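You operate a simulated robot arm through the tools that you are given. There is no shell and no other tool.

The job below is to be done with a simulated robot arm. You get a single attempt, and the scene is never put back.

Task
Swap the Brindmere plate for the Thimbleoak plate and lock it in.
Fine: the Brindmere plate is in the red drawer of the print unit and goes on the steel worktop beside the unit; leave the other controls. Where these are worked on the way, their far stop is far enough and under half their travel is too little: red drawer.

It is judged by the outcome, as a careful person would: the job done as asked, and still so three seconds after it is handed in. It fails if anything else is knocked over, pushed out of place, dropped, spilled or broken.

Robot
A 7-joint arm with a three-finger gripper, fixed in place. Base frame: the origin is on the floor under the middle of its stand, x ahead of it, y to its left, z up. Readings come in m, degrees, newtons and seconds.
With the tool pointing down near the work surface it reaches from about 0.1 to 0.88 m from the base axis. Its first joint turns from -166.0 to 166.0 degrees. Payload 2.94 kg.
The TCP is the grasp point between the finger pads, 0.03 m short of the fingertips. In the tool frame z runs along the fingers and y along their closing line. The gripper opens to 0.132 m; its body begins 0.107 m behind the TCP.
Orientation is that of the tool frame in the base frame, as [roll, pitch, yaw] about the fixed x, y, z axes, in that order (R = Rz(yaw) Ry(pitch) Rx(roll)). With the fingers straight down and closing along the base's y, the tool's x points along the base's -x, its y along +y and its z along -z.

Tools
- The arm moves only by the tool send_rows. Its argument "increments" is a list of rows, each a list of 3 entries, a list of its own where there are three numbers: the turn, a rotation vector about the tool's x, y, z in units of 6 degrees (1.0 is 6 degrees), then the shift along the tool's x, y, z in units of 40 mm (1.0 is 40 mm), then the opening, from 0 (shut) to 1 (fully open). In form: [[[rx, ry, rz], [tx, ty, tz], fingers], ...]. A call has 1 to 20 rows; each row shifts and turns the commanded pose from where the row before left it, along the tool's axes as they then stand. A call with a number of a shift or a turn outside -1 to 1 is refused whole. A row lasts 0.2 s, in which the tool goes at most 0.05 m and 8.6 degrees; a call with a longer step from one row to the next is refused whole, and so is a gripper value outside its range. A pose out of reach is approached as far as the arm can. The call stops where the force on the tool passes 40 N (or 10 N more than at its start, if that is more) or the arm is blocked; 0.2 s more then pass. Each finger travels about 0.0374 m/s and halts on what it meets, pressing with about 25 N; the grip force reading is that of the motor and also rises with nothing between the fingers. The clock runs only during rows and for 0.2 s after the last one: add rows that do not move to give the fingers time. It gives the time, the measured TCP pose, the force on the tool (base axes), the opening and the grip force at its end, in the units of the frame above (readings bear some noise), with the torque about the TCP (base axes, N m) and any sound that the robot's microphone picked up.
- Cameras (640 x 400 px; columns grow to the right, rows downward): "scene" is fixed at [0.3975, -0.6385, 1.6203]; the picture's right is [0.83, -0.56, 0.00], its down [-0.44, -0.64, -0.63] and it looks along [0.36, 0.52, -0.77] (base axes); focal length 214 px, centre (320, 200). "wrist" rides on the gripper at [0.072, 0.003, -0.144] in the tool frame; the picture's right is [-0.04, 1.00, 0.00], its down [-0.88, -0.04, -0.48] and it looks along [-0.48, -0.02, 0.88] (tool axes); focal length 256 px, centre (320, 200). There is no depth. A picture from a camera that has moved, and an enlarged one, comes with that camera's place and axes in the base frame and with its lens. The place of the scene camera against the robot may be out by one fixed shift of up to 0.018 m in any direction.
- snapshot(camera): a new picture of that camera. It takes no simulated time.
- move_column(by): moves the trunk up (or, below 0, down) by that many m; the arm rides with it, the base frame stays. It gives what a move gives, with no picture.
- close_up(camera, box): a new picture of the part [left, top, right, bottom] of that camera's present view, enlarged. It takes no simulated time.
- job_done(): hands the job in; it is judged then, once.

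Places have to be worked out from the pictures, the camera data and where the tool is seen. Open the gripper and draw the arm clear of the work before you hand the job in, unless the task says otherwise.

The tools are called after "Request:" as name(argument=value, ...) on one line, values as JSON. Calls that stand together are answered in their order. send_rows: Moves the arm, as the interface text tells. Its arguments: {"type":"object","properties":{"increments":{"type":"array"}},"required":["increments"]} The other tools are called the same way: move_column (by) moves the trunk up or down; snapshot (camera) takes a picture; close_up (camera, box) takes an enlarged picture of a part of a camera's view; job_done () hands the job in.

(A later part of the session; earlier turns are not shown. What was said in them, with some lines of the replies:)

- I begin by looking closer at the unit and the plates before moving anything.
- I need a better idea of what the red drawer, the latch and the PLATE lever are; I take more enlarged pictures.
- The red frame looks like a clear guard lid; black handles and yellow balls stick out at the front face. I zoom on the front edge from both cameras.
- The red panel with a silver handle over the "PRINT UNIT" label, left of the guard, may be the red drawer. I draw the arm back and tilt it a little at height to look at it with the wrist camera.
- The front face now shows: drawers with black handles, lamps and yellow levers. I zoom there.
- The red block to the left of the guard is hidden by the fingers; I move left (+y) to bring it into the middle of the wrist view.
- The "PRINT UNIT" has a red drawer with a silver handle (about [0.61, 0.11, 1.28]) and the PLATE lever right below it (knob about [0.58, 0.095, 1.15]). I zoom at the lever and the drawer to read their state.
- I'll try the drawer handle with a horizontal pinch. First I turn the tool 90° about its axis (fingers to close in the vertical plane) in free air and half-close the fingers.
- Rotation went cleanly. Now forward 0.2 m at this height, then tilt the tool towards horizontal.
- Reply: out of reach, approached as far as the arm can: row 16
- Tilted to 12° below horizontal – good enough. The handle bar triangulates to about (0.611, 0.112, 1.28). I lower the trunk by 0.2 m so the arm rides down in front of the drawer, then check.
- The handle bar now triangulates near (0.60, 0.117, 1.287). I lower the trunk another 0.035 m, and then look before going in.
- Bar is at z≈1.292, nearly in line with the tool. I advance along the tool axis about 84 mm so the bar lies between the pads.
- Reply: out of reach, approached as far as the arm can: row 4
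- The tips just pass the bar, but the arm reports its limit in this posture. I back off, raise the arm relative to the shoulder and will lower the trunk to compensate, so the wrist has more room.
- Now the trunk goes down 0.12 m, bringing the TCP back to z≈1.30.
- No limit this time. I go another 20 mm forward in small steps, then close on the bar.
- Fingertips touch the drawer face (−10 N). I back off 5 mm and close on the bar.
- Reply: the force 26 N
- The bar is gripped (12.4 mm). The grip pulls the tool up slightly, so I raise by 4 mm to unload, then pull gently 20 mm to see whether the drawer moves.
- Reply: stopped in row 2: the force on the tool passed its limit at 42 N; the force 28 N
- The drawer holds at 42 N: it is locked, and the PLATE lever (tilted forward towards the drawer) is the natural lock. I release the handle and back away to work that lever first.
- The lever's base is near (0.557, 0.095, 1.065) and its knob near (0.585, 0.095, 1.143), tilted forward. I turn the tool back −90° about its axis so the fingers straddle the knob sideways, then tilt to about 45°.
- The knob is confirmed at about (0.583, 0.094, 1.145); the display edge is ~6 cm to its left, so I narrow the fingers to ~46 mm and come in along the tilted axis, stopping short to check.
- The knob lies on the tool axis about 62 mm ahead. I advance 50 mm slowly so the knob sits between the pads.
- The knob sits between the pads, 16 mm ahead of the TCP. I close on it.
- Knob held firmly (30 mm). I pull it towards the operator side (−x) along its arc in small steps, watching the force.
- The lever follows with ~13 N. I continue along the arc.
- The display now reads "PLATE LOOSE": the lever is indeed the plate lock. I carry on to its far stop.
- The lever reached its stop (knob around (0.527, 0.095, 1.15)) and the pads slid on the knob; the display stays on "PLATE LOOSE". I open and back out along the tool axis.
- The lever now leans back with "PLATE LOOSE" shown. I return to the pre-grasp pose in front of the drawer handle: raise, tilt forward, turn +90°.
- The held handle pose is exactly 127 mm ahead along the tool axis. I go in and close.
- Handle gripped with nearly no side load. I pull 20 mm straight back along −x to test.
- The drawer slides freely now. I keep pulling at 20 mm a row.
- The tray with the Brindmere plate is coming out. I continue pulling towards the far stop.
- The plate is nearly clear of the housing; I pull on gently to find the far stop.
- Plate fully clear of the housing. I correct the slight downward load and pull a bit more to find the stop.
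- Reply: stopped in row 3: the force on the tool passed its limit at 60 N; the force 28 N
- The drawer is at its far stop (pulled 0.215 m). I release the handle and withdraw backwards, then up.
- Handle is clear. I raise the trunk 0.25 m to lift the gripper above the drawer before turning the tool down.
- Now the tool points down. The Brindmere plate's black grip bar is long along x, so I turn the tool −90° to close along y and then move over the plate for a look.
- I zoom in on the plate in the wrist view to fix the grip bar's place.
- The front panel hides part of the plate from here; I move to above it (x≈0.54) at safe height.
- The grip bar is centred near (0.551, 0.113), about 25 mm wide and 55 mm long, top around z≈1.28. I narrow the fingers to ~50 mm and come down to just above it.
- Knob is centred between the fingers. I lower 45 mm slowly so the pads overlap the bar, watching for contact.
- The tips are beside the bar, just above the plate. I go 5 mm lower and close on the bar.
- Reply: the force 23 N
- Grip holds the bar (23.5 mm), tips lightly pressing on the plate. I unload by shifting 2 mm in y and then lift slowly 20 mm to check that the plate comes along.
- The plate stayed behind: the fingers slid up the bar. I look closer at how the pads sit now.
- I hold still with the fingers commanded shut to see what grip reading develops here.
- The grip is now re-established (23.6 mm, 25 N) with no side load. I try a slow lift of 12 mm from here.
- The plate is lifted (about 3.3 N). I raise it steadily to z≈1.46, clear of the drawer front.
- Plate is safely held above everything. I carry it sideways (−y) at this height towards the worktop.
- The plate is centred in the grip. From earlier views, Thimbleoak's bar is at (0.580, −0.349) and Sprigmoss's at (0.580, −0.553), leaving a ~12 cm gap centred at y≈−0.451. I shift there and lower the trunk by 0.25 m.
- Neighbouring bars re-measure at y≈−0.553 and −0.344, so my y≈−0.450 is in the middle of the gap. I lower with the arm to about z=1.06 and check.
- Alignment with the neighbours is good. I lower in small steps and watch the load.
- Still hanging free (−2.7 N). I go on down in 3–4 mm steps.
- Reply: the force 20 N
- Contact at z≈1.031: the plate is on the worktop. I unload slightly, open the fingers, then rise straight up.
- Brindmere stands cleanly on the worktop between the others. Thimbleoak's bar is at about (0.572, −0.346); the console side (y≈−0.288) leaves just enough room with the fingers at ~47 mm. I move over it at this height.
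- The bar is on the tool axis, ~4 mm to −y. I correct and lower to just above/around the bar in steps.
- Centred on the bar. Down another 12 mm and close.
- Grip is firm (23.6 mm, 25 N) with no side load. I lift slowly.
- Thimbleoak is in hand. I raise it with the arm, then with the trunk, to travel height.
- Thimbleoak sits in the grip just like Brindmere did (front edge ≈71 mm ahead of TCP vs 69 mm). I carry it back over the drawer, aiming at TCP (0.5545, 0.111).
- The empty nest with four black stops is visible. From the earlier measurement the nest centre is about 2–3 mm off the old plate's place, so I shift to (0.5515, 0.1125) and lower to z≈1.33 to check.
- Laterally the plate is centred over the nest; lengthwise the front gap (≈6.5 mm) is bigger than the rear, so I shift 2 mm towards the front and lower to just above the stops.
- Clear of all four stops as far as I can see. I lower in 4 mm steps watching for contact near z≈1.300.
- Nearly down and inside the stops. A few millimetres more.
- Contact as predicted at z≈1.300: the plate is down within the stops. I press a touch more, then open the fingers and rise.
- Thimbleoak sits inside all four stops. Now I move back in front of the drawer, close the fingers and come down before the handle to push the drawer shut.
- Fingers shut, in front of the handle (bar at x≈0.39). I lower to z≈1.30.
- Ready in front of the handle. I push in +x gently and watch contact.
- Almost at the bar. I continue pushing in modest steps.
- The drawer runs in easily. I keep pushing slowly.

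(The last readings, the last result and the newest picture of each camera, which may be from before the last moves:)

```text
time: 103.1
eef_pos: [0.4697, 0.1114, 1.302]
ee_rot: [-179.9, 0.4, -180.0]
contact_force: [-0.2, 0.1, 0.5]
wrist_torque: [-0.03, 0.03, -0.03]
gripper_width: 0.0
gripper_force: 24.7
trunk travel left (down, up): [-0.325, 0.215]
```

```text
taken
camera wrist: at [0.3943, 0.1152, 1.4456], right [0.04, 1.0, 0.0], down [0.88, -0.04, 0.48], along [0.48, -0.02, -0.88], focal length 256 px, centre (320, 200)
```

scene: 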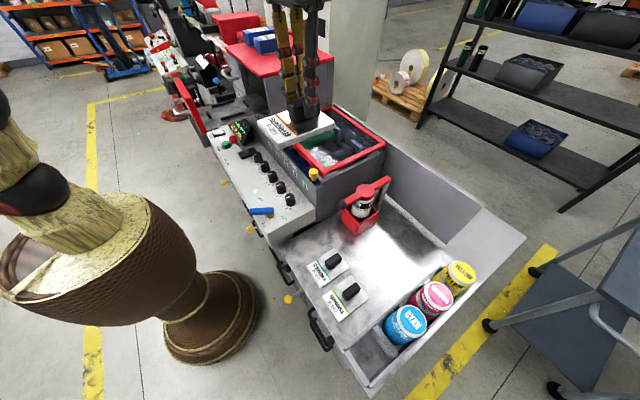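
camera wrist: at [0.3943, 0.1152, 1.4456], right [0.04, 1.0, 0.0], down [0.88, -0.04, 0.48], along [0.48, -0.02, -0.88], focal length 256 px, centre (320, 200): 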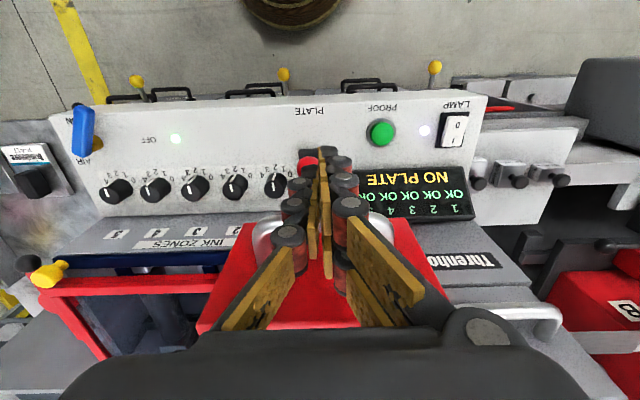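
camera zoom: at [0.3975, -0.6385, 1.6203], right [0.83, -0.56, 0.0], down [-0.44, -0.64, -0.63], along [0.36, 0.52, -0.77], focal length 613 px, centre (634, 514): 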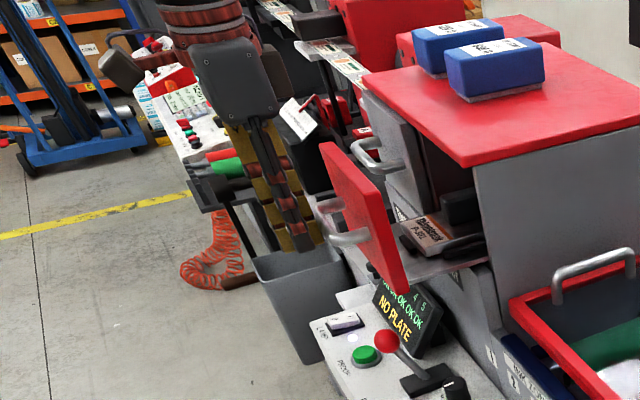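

Continuing; the drawer is over half shut. I push on more slowly near the end.

Request:
send_rows(increments=[[[0, 0, 0], [-0.25, 0, 0], 0], [[0, 0, 0], [-0.25, 0, 0], 0], [[0, 0, 0], [-0.25, 0, 0], 0], [[0, 0, 0], [-0.25, 0, 0], 0], [[0, 0, 0], [-0.2, 0, 0], 0], [[0, 0, 0], [-0.2, 0, 0], 0], [[0, 0, 0], [-0.2, 0, 0], 0]])

Request:
close_up(camera="scene", box=[110, 20, 310, 160])

```text
time: 104.7
eef_pos: [0.5332, 0.1127, 1.3016]
ee_rot: [-179.8, 0.4, -179.9]
contact_force: [0.3, -0.2, 0.1]
wrist_torque: [0.01, 0.02, -0.01]
gripper_width: 0.0
gripper_force: 24.3
trunk travel left (down, up): [-0.325, 0.215]
```

```text
2.86 times, centred on (210, 90) of scene
camera zoom: at [0.3975, -0.6385, 1.6203], right [0.83, -0.56, 0.0], down [-0.44, -0.64, -0.63], along [0.36, 0.52, -0.77], focal length 613 px, centre (634, 514)
```

zoom: 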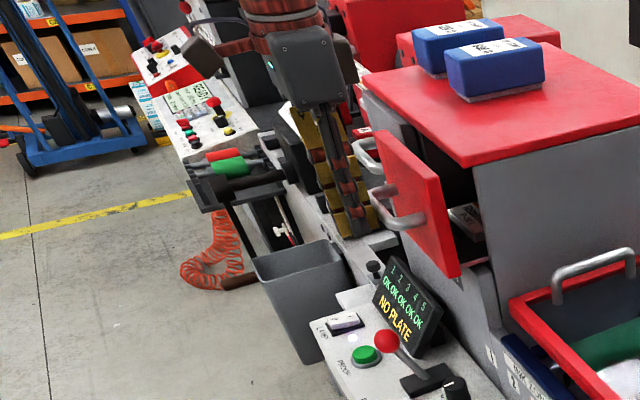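

A few centimetres remain. I push with 6 mm steps to the closed stop.

Request:
send_rows(increments=[[[0, 0, 0], [-0.15, 0, 0], 0], [[0, 0, 0], [-0.15, 0, 0], 0], [[0, 0, 0], [-0.15, 0, 0], 0], [[0, 0, 0], [-0.15, 0, 0], 0], [[0, 0, 0], [-0.15, 0, 0], 0]])

Request:
close_up(camera="scene", box=[170, 20, 310, 160])

```text
time: 105.9
eef_pos: [0.5628, 0.1106, 1.3025]
ee_rot: [-179.8, 0.4, -179.8]
contact_force: [0.4, -0.1, -0.1]
wrist_torque: [0.02, 0.01, -0.03]
gripper_width: 0.0
gripper_force: 25.0
trunk travel left (down, up): [-0.325, 0.215]
```

```text
2.86 times, centred on (240, 90) of scene
camera zoom: at [0.3975, -0.6385, 1.6203], right [0.83, -0.56, 0.0], down [-0.44, -0.64, -0.63], along [0.36, 0.52, -0.77], focal length 613 px, centre (549, 514)
```

zoom: 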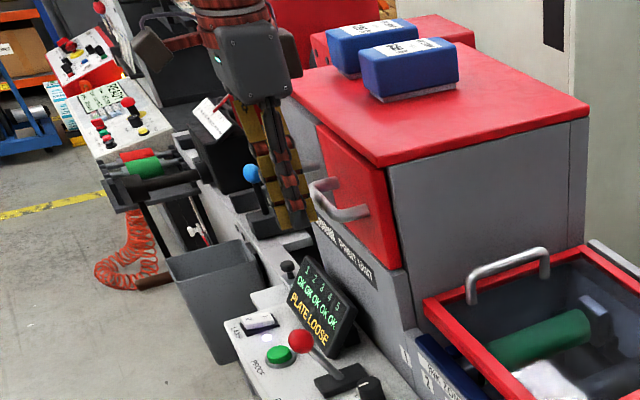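

The display reads "PLATE LOOSE": plate detected, drawer practically shut. I press on a few more millimetres to find the hard stop.

Request:
send_rows(increments=[[[0, 0, 0], [-0.1, 0, 0], 0], [[0, 0, 0], [-0.1, 0, 0], 0], [[0, 0, 0], [-0.1, 0, 0], 0]])

Request:
close_up(camera="scene", box=[170, 20, 310, 160])

```text
time: 106.7
eef_pos: [0.5682, 0.1111, 1.3018]
ee_rot: [-179.7, 0.0, -179.8]
contact_force: [-33.3, -0.1, -3.0]
wrist_torque: [0.12, 0.31, 0.06]
gripper_width: 0.0
gripper_force: 24.8
trunk travel left (down, up): [-0.325, 0.215]
```

```text
2.86 times, centred on (240, 90) of scene
camera zoom: at [0.3975, -0.6385, 1.6203], right [0.83, -0.56, 0.0], down [-0.44, -0.64, -0.63], along [0.36, 0.52, -0.77], focal length 613 px, centre (549, 514)
```

zoom: 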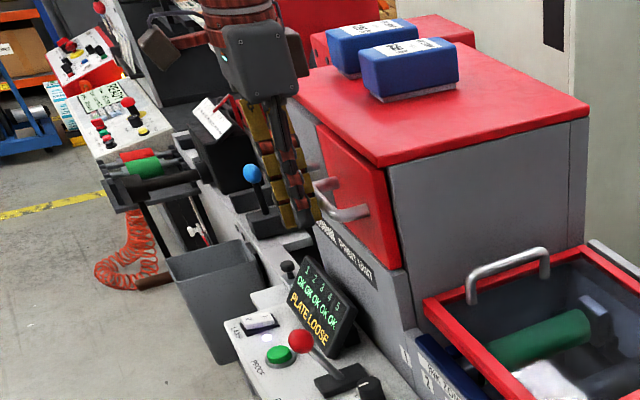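

Hard stop felt (33 N): the drawer is fully shut. I back off, raise the arm and lower the trunk into the posture used before for the lever.

Request:
send_rows(increments=[[[0, 0, 0], [0.5, 0, 0], 0], [[0, 0, 0], [1, 0, 0], 0], [[0, 0, 0], [1, 0, 0], 0], [[0, 0, 0], [0.5, 0, 0], 0], [[0, 0, 0], [0, 0, -1], 0.1], [[0, 0, 0], [0, 0, -1], 0.2], [[0, 0, 0], [0, 0, -1], 0.3], [[0, 0, 0], [0, 0, -1], 0.35], [[0, 0, 0], [0, 0, -1], 0.35]])

Request:
move_column(by=-0.25)

Request:
send_rows(increments=[[[0, -1, 0], [0, 0, 0], 0.35], [[0, -1, 0], [0, 0, 0], 0.35], [[0, -1, 0], [0, 0, 0], 0.35], [[0, -1, 0], [0, 0, 0], 0.35], [[0, -1, 0], [0, 0, 0], 0.35], [[0, -1, 0], [0, 0, 0], 0.35], [[0, -1, 0], [0, 0, 0], 0.35], [[0, -0.5, 0], [0, 0, 0], 0.35]])

Request:
snapshot(camera="wrist")

Request:
close_up(camera="scene", box=[150, 20, 310, 160])

```text
time: 108.7
eef_pos: [0.4527, 0.1113, 1.5025]
ee_rot: [-179.8, 0.3, -179.9]
contact_force: [0.5, 0.0, 0.2]
wrist_torque: [0.02, -0.02, 0.0]
gripper_width: 0.0462
gripper_force: 0.1
trunk travel left (down, up): [-0.325, 0.215]
```

```text
time: 111.3
eef_pos: [0.4522, 0.1119, 1.2518]
ee_rot: [-179.8, 0.4, -179.9]
contact_force: [0.5, -0.4, -0.1]
wrist_torque: [-0.02, -0.01, -0.03]
gripper_width: 0.046
gripper_force: 0.0
trunk travel left (down, up): [-0.075, 0.465]
```

```text
time: 113.1
eef_pos: [0.4519, 0.1112, 1.2528]
ee_rot: [-179.7, 45.4, -179.6]
contact_force: [-0.4, 0.2, 0.7]
wrist_torque: [-0.01, 0.02, 0.02]
gripper_width: 0.0462
gripper_force: 0.0
trunk travel left (down, up): [-0.075, 0.465]
```

```text
taken
camera wrist: at [0.2981, 0.1149, 1.3024], right [0.03, 1.0, 0.03], down [0.28, -0.03, 0.96], along [0.96, -0.02, -0.28], focal length 256 px, centre (320, 200)
```

wrist: 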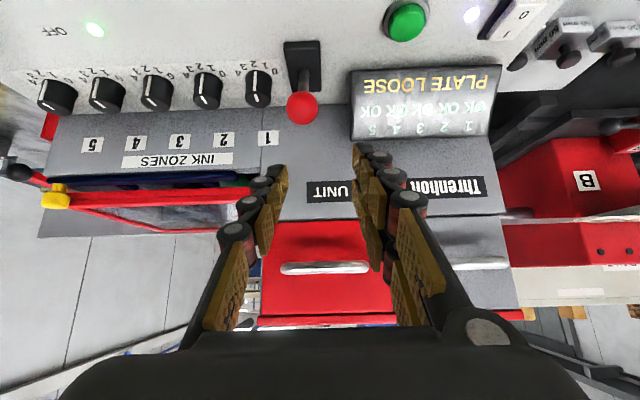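

```text
2.86 times, centred on (230, 90) of scene
camera zoom: at [0.3975, -0.6385, 1.6203], right [0.83, -0.56, 0.0], down [-0.44, -0.64, -0.63], along [0.36, 0.52, -0.77], focal length 613 px, centre (577, 514)
```

zoom: 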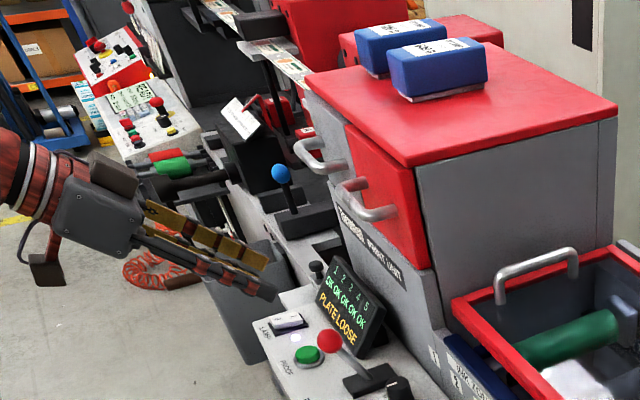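

The lever knob is at about (0.519, 0.0945, 1.143). I line up with it sideways and come in along the 45° axis, stopping short for a check.

Request:
send_rows(increments=[[[0, 0, 0], [0.38, -0.21, 0], 0.35], [[0, 0, 0], [0.38, -0.21, 0], 0.35], [[0, 0, 0], [0, 0, 0.8], 0.35], [[0, 0, 0], [0, 0, 0.7], 0.35]])

Request:
snapshot(camera="wrist")

```text
time: 114.1
eef_pos: [0.4747, 0.0943, 1.1889]
ee_rot: [-179.7, 45.2, -179.7]
contact_force: [-1.0, 0.0, 0.4]
wrist_torque: [0.03, 0.02, 0.01]
gripper_width: 0.0464
gripper_force: 0.1
trunk travel left (down, up): [-0.075, 0.465]
```

```text
taken
camera wrist: at [0.32, 0.098, 1.2389], right [0.03, 1.0, 0.03], down [0.28, -0.03, 0.96], along [0.96, -0.02, -0.28], focal length 256 px, centre (320, 200)
```

wrist: 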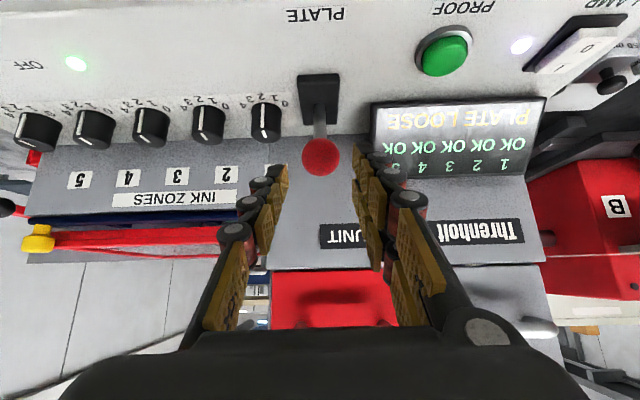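

Knob is on the axis 63 mm ahead. I advance 48 mm and close on it.

Request:
send_rows(increments=[[[0, 0, 0], [0, 0, 0.4], 0.35], [[0, 0, 0], [0, 0, 0.4], 0.35], [[0, 0, 0], [0, 0, 0.4], 0.35], [[0, 0, 0], [0, 0, 0], 0.25], [[0, 0, 0], [0, 0, 0], 0.15], [[0, 0, 0], [0, 0, 0], 0.1], [[0, 0, 0], [0, 0, 0], 0.1]])

Request:
snapshot(camera="wrist")

```text
time: 115.7
eef_pos: [0.5075, 0.0943, 1.1566]
ee_rot: [-179.7, 45.3, -179.7]
contact_force: [0.8, 6.8, -1.5]
wrist_torque: [0.17, 0.05, 0.01]
gripper_width: 0.03
gripper_force: 40.8
trunk travel left (down, up): [-0.075, 0.465]
```

```text
taken
camera wrist: at [0.3536, 0.0985, 1.2055], right [0.03, 1.0, 0.03], down [0.28, -0.03, 0.96], along [0.96, -0.02, -0.28], focal length 256 px, centre (320, 200)
```

wrist: 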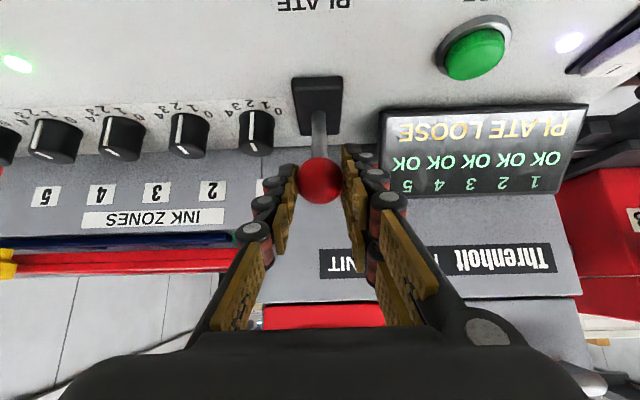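

Knob held again. I push it forward (+x) along its arc: first half.

Request:
send_rows(increments=[[[0, 0, 0], [-0.235, 0, 0.122], 0.1], [[0, 0, 0], [-0.217, 0, 0.15], 0.1], [[0, 0, 0], [-0.2, 0, 0.175], 0.1]])

Request:
snapshot(camera="wrist")

```text
time: 116.5
eef_pos: [0.5373, 0.0942, 1.1626]
ee_rot: [-179.7, 45.5, -179.6]
contact_force: [-12.2, 6.7, -1.5]
wrist_torque: [-0.01, 1.03, -0.02]
gripper_width: 0.0296
gripper_force: 44.5
trunk travel left (down, up): [-0.075, 0.465]
```

```text
taken
camera wrist: at [0.3838, 0.0986, 1.2119], right [0.03, 1.0, 0.03], down [0.28, -0.03, 0.96], along [0.96, -0.02, -0.28], focal length 256 px, centre (320, 200)
```

wrist: 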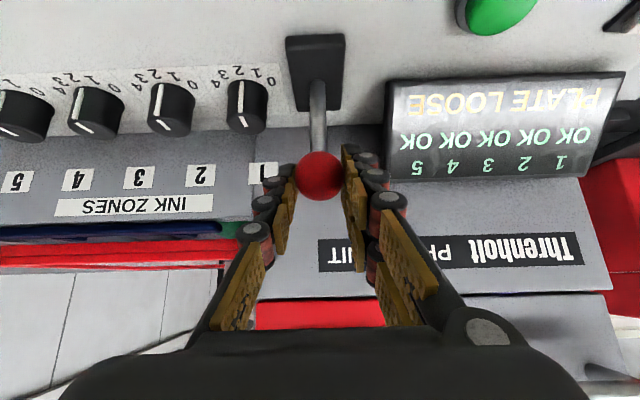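

Half way, 12 N resistance as before. I carry on to the forward stop.

Request:
send_rows(increments=[[[0, 0, 0], [-0.175, 0, 0.2], 0.1], [[0, 0, 0], [-0.15, 0, 0.217], 0.1], [[0, 0, 0], [-0.122, 0, 0.235], 0.1]])

Request:
snapshot(camera="wrist")

```text
time: 117.3
eef_pos: [0.5714, 0.0947, 1.1584]
ee_rot: [-179.7, 45.7, -179.6]
contact_force: [1.2, 4.2, 9.0]
wrist_torque: [-0.11, 0.09, -0.02]
gripper_width: 0.0295
gripper_force: 45.0
trunk travel left (down, up): [-0.075, 0.465]
```

```text
taken
camera wrist: at [0.4166, 0.0987, 1.2077], right [0.03, 1.0, 0.03], down [0.27, -0.03, 0.96], along [0.96, -0.02, -0.28], focal length 256 px, centre (320, 200)
```

wrist: 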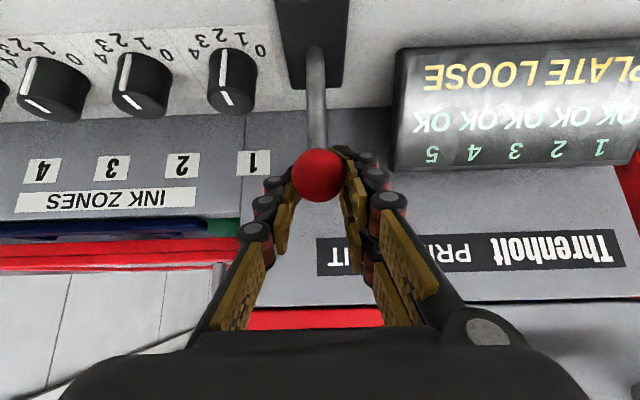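

The display still says "PLATE LOOSE" and the knob seems to have lagged behind the fingers (about mid-travel). I check with the scene camera before going on.

Request:
close_up(camera="scene", box=[190, 70, 290, 160])

Request:
close_up(camera="wrist", box=[240, 40, 400, 260])

```text
4.44 times, centred on (240, 115) of scene
camera zoom: at [0.3975, -0.6385, 1.6203], right [0.83, -0.56, 0.0], down [-0.44, -0.64, -0.63], along [0.36, 0.52, -0.77], focal length 953 px, centre (676, 578)
```

zoom: 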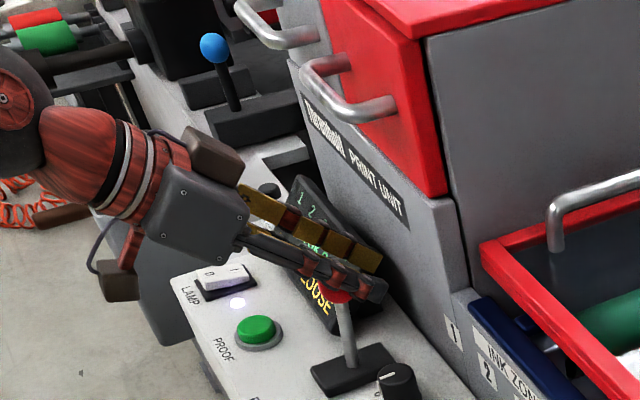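

```text
1.82 times, centred on (320, 150) of wrist
camera zoom: at [0.4166, 0.0987, 1.2077], right [0.03, 1.0, 0.03], down [0.27, -0.03, 0.96], along [0.96, -0.02, -0.28], focal length 465 px, centre (320, 291)
```

zoom: 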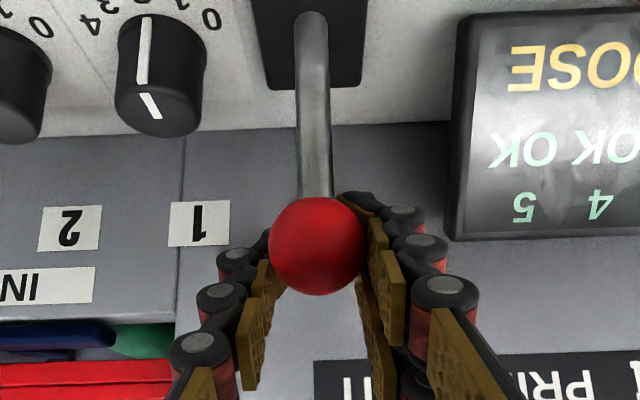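

The knob slipped out behind the pads at mid-travel. A better way forward is to push it with shut fingers from the operator side. I open, withdraw along the axis and look.

Request:
send_rows(increments=[[[0, 0, 0], [0, 0, 0], 0.25], [[0, 0, 0], [0, 0, 0], 0.4], [[0, 0, 0], [0, 0, 0], 0.4], [[0, 0, 0], [0, 0, -0.4], 0.4], [[0, 0, 0], [0, 0, -0.9], 0.4], [[0, 0, 0], [0, 0, -0.9], 0.4], [[0, 0, 0], [0, 0, -0.9], 0.3], [[0, 0, 0], [0, 0, -0.5], 0.2]])

Request:
snapshot(camera="wrist")

Request:
close_up(camera="scene", box=[190, 70, 290, 160])

```text
time: 119.1
eef_pos: [0.4676, 0.0943, 1.2583]
ee_rot: [-179.6, 45.4, -179.8]
contact_force: [-0.3, 0.3, -0.4]
wrist_torque: [-0.01, -0.02, -0.01]
gripper_width: 0.0263
gripper_force: 0.0
trunk travel left (down, up): [-0.075, 0.465]
```

```text
taken
camera wrist: at [0.3129, 0.0979, 1.3074], right [0.03, 1.0, 0.03], down [0.28, -0.03, 0.96], along [0.96, -0.02, -0.28], focal length 256 px, centre (320, 200)
```

wrist: 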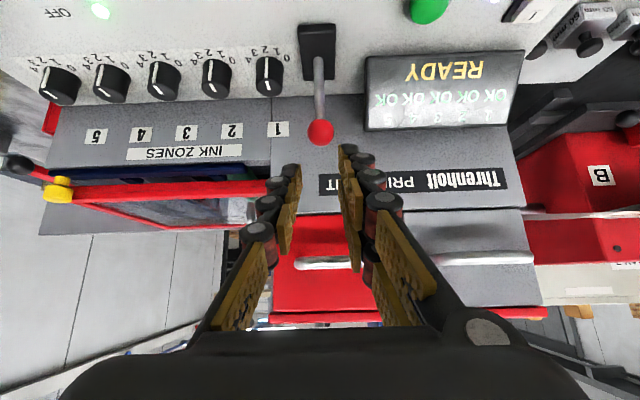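

```text
4.44 times, centred on (240, 115) of scene
camera zoom: at [0.3975, -0.6385, 1.6203], right [0.83, -0.56, 0.0], down [-0.44, -0.64, -0.63], along [0.36, 0.52, -0.77], focal length 953 px, centre (676, 578)
```

zoom: 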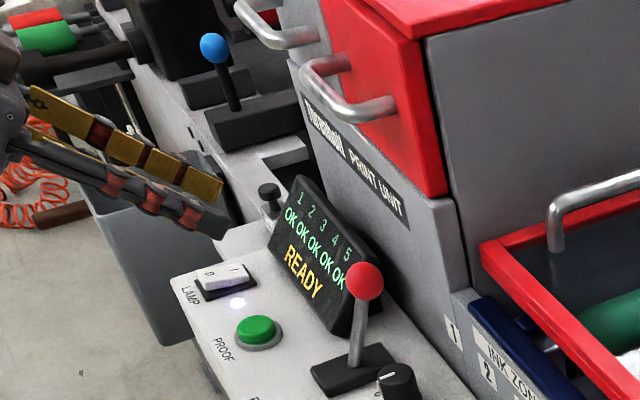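

The lever snapped over to its forward position when released and the display reads "READY". I raise the arm clear, open the gripper and inspect everything.

Request:
move_column(by=0.3)

Request:
send_rows(increments=[[[0, 1, 0], [0, 0, 0], 0.4], [[0, 1, 0], [0, 0, 0], 0.5], [[0, 1, 0], [0, 0, 0], 0.6], [[0, 1, 0], [0, 0, 0], 0.7], [[0, 1, 0], [0, 0, 0], 0.8], [[0, 0, 0], [0.9, 0, 0], 0.9], [[0, 0, 0], [0.9, 0, 0], 1], [[0, 0, 0], [0.9, 0, 0], 1], [[0, 0, 0], [0.9, 0, 0], 1], [[0, 0, 0], [0, 0, 0], 1]])

Request:
snapshot(camera="scene")

Request:
snapshot(camera="wrist")

Request:
close_up(camera="scene", box=[190, 20, 350, 150])

Request:
close_up(camera="scene", box=[260, 200, 500, 370])

```text
time: 122.1
eef_pos: [0.468, 0.0934, 1.5569]
ee_rot: [-179.8, 45.3, -179.7]
contact_force: [0.4, -0.4, 0.1]
wrist_torque: [0.02, -0.01, 0.02]
gripper_width: 0.0267
gripper_force: 0.0
trunk travel left (down, up): [-0.375, 0.165]
```

```text
time: 124.3
eef_pos: [0.3301, 0.0944, 1.5178]
ee_rot: [-179.8, 15.3, -179.8]
contact_force: [0.4, 0.6, 1.1]
wrist_torque: [-0.05, 0.02, -0.03]
gripper_width: 0.132
gripper_force: 0.1
trunk travel left (down, up): [-0.375, 0.165]
```

```text
taken
```

scene: 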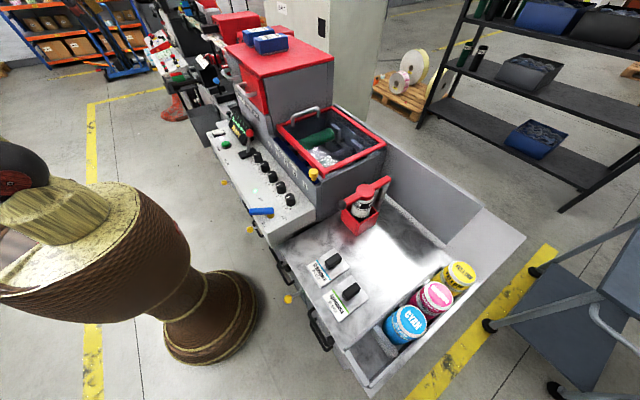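

```text
taken
camera wrist: at [0.2209, 0.0982, 1.6379], right [0.04, 1.0, 0.01], down [0.72, -0.03, 0.69], along [0.69, -0.02, -0.72], focal length 256 px, centre (320, 200)
```

wrist: 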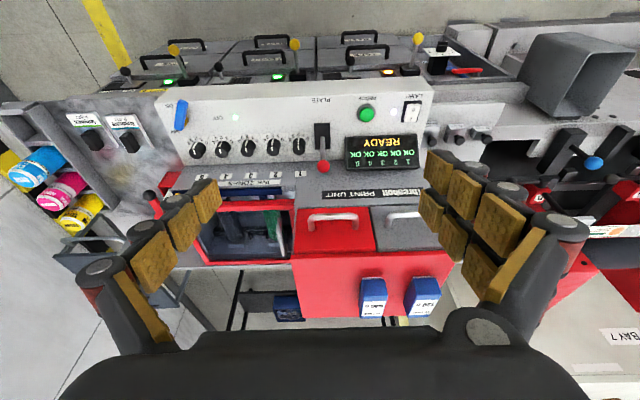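

```text
3.08 times, centred on (270, 85) of scene
camera zoom: at [0.3975, -0.6385, 1.6203], right [0.83, -0.56, 0.0], down [-0.44, -0.64, -0.63], along [0.36, 0.52, -0.77], focal length 660 px, centre (474, 554)
```

zoom: 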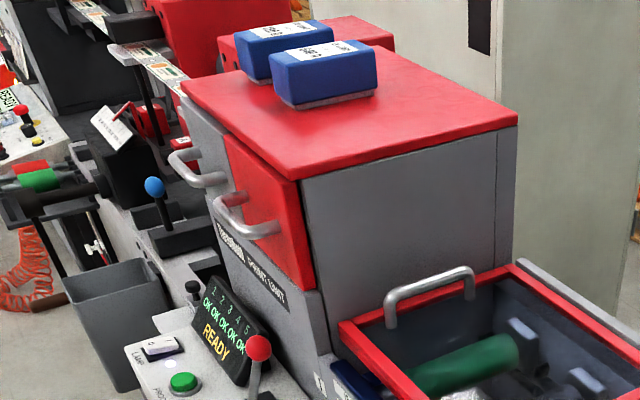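

```text
2.35 times, centred on (380, 285) of scene
camera zoom: at [0.3975, -0.6385, 1.6203], right [0.83, -0.56, 0.0], down [-0.44, -0.64, -0.63], along [0.36, 0.52, -0.77], focal length 505 px, centre (179, 0)
```

zoom: 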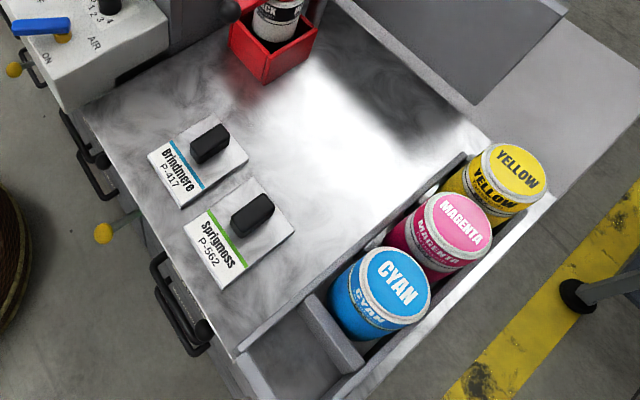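

Everything checks out. The drawer is shut as it was at the start, the lever is fully forward with "READY" showing, and Brindmere stands on the worktop with Sprigmoss untouched. The arm is clear and the gripper open, so I hand in the job.

Request:
job_done()

```text
The job is handed in.
```

The plates are swapped. Thimbleoak (P-301) is in the print unit's red drawer, the drawer is shut, and the PLATE lever is back in its locked position. The display reads "READY". Brindmere (P-417) is on the steel worktop, beside the Sprigmoss plate.

- **PLATE lever:** the drawer would not open until I pulled this lever back, so I used it to unlock the drawer and again to lock it.
- **Locking:** on the way back my fingers slipped off the lever's knob about halfway, and it went the rest of the way as I let go. The final pictures show it in the same place as at the start.
- **Drawer:** I pulled it to its far stop and pushed it shut until I felt the closed stop.

I left the other controls alone, and the last pictures show nothing else moved. The arm is clear of the unit with the gripper open.
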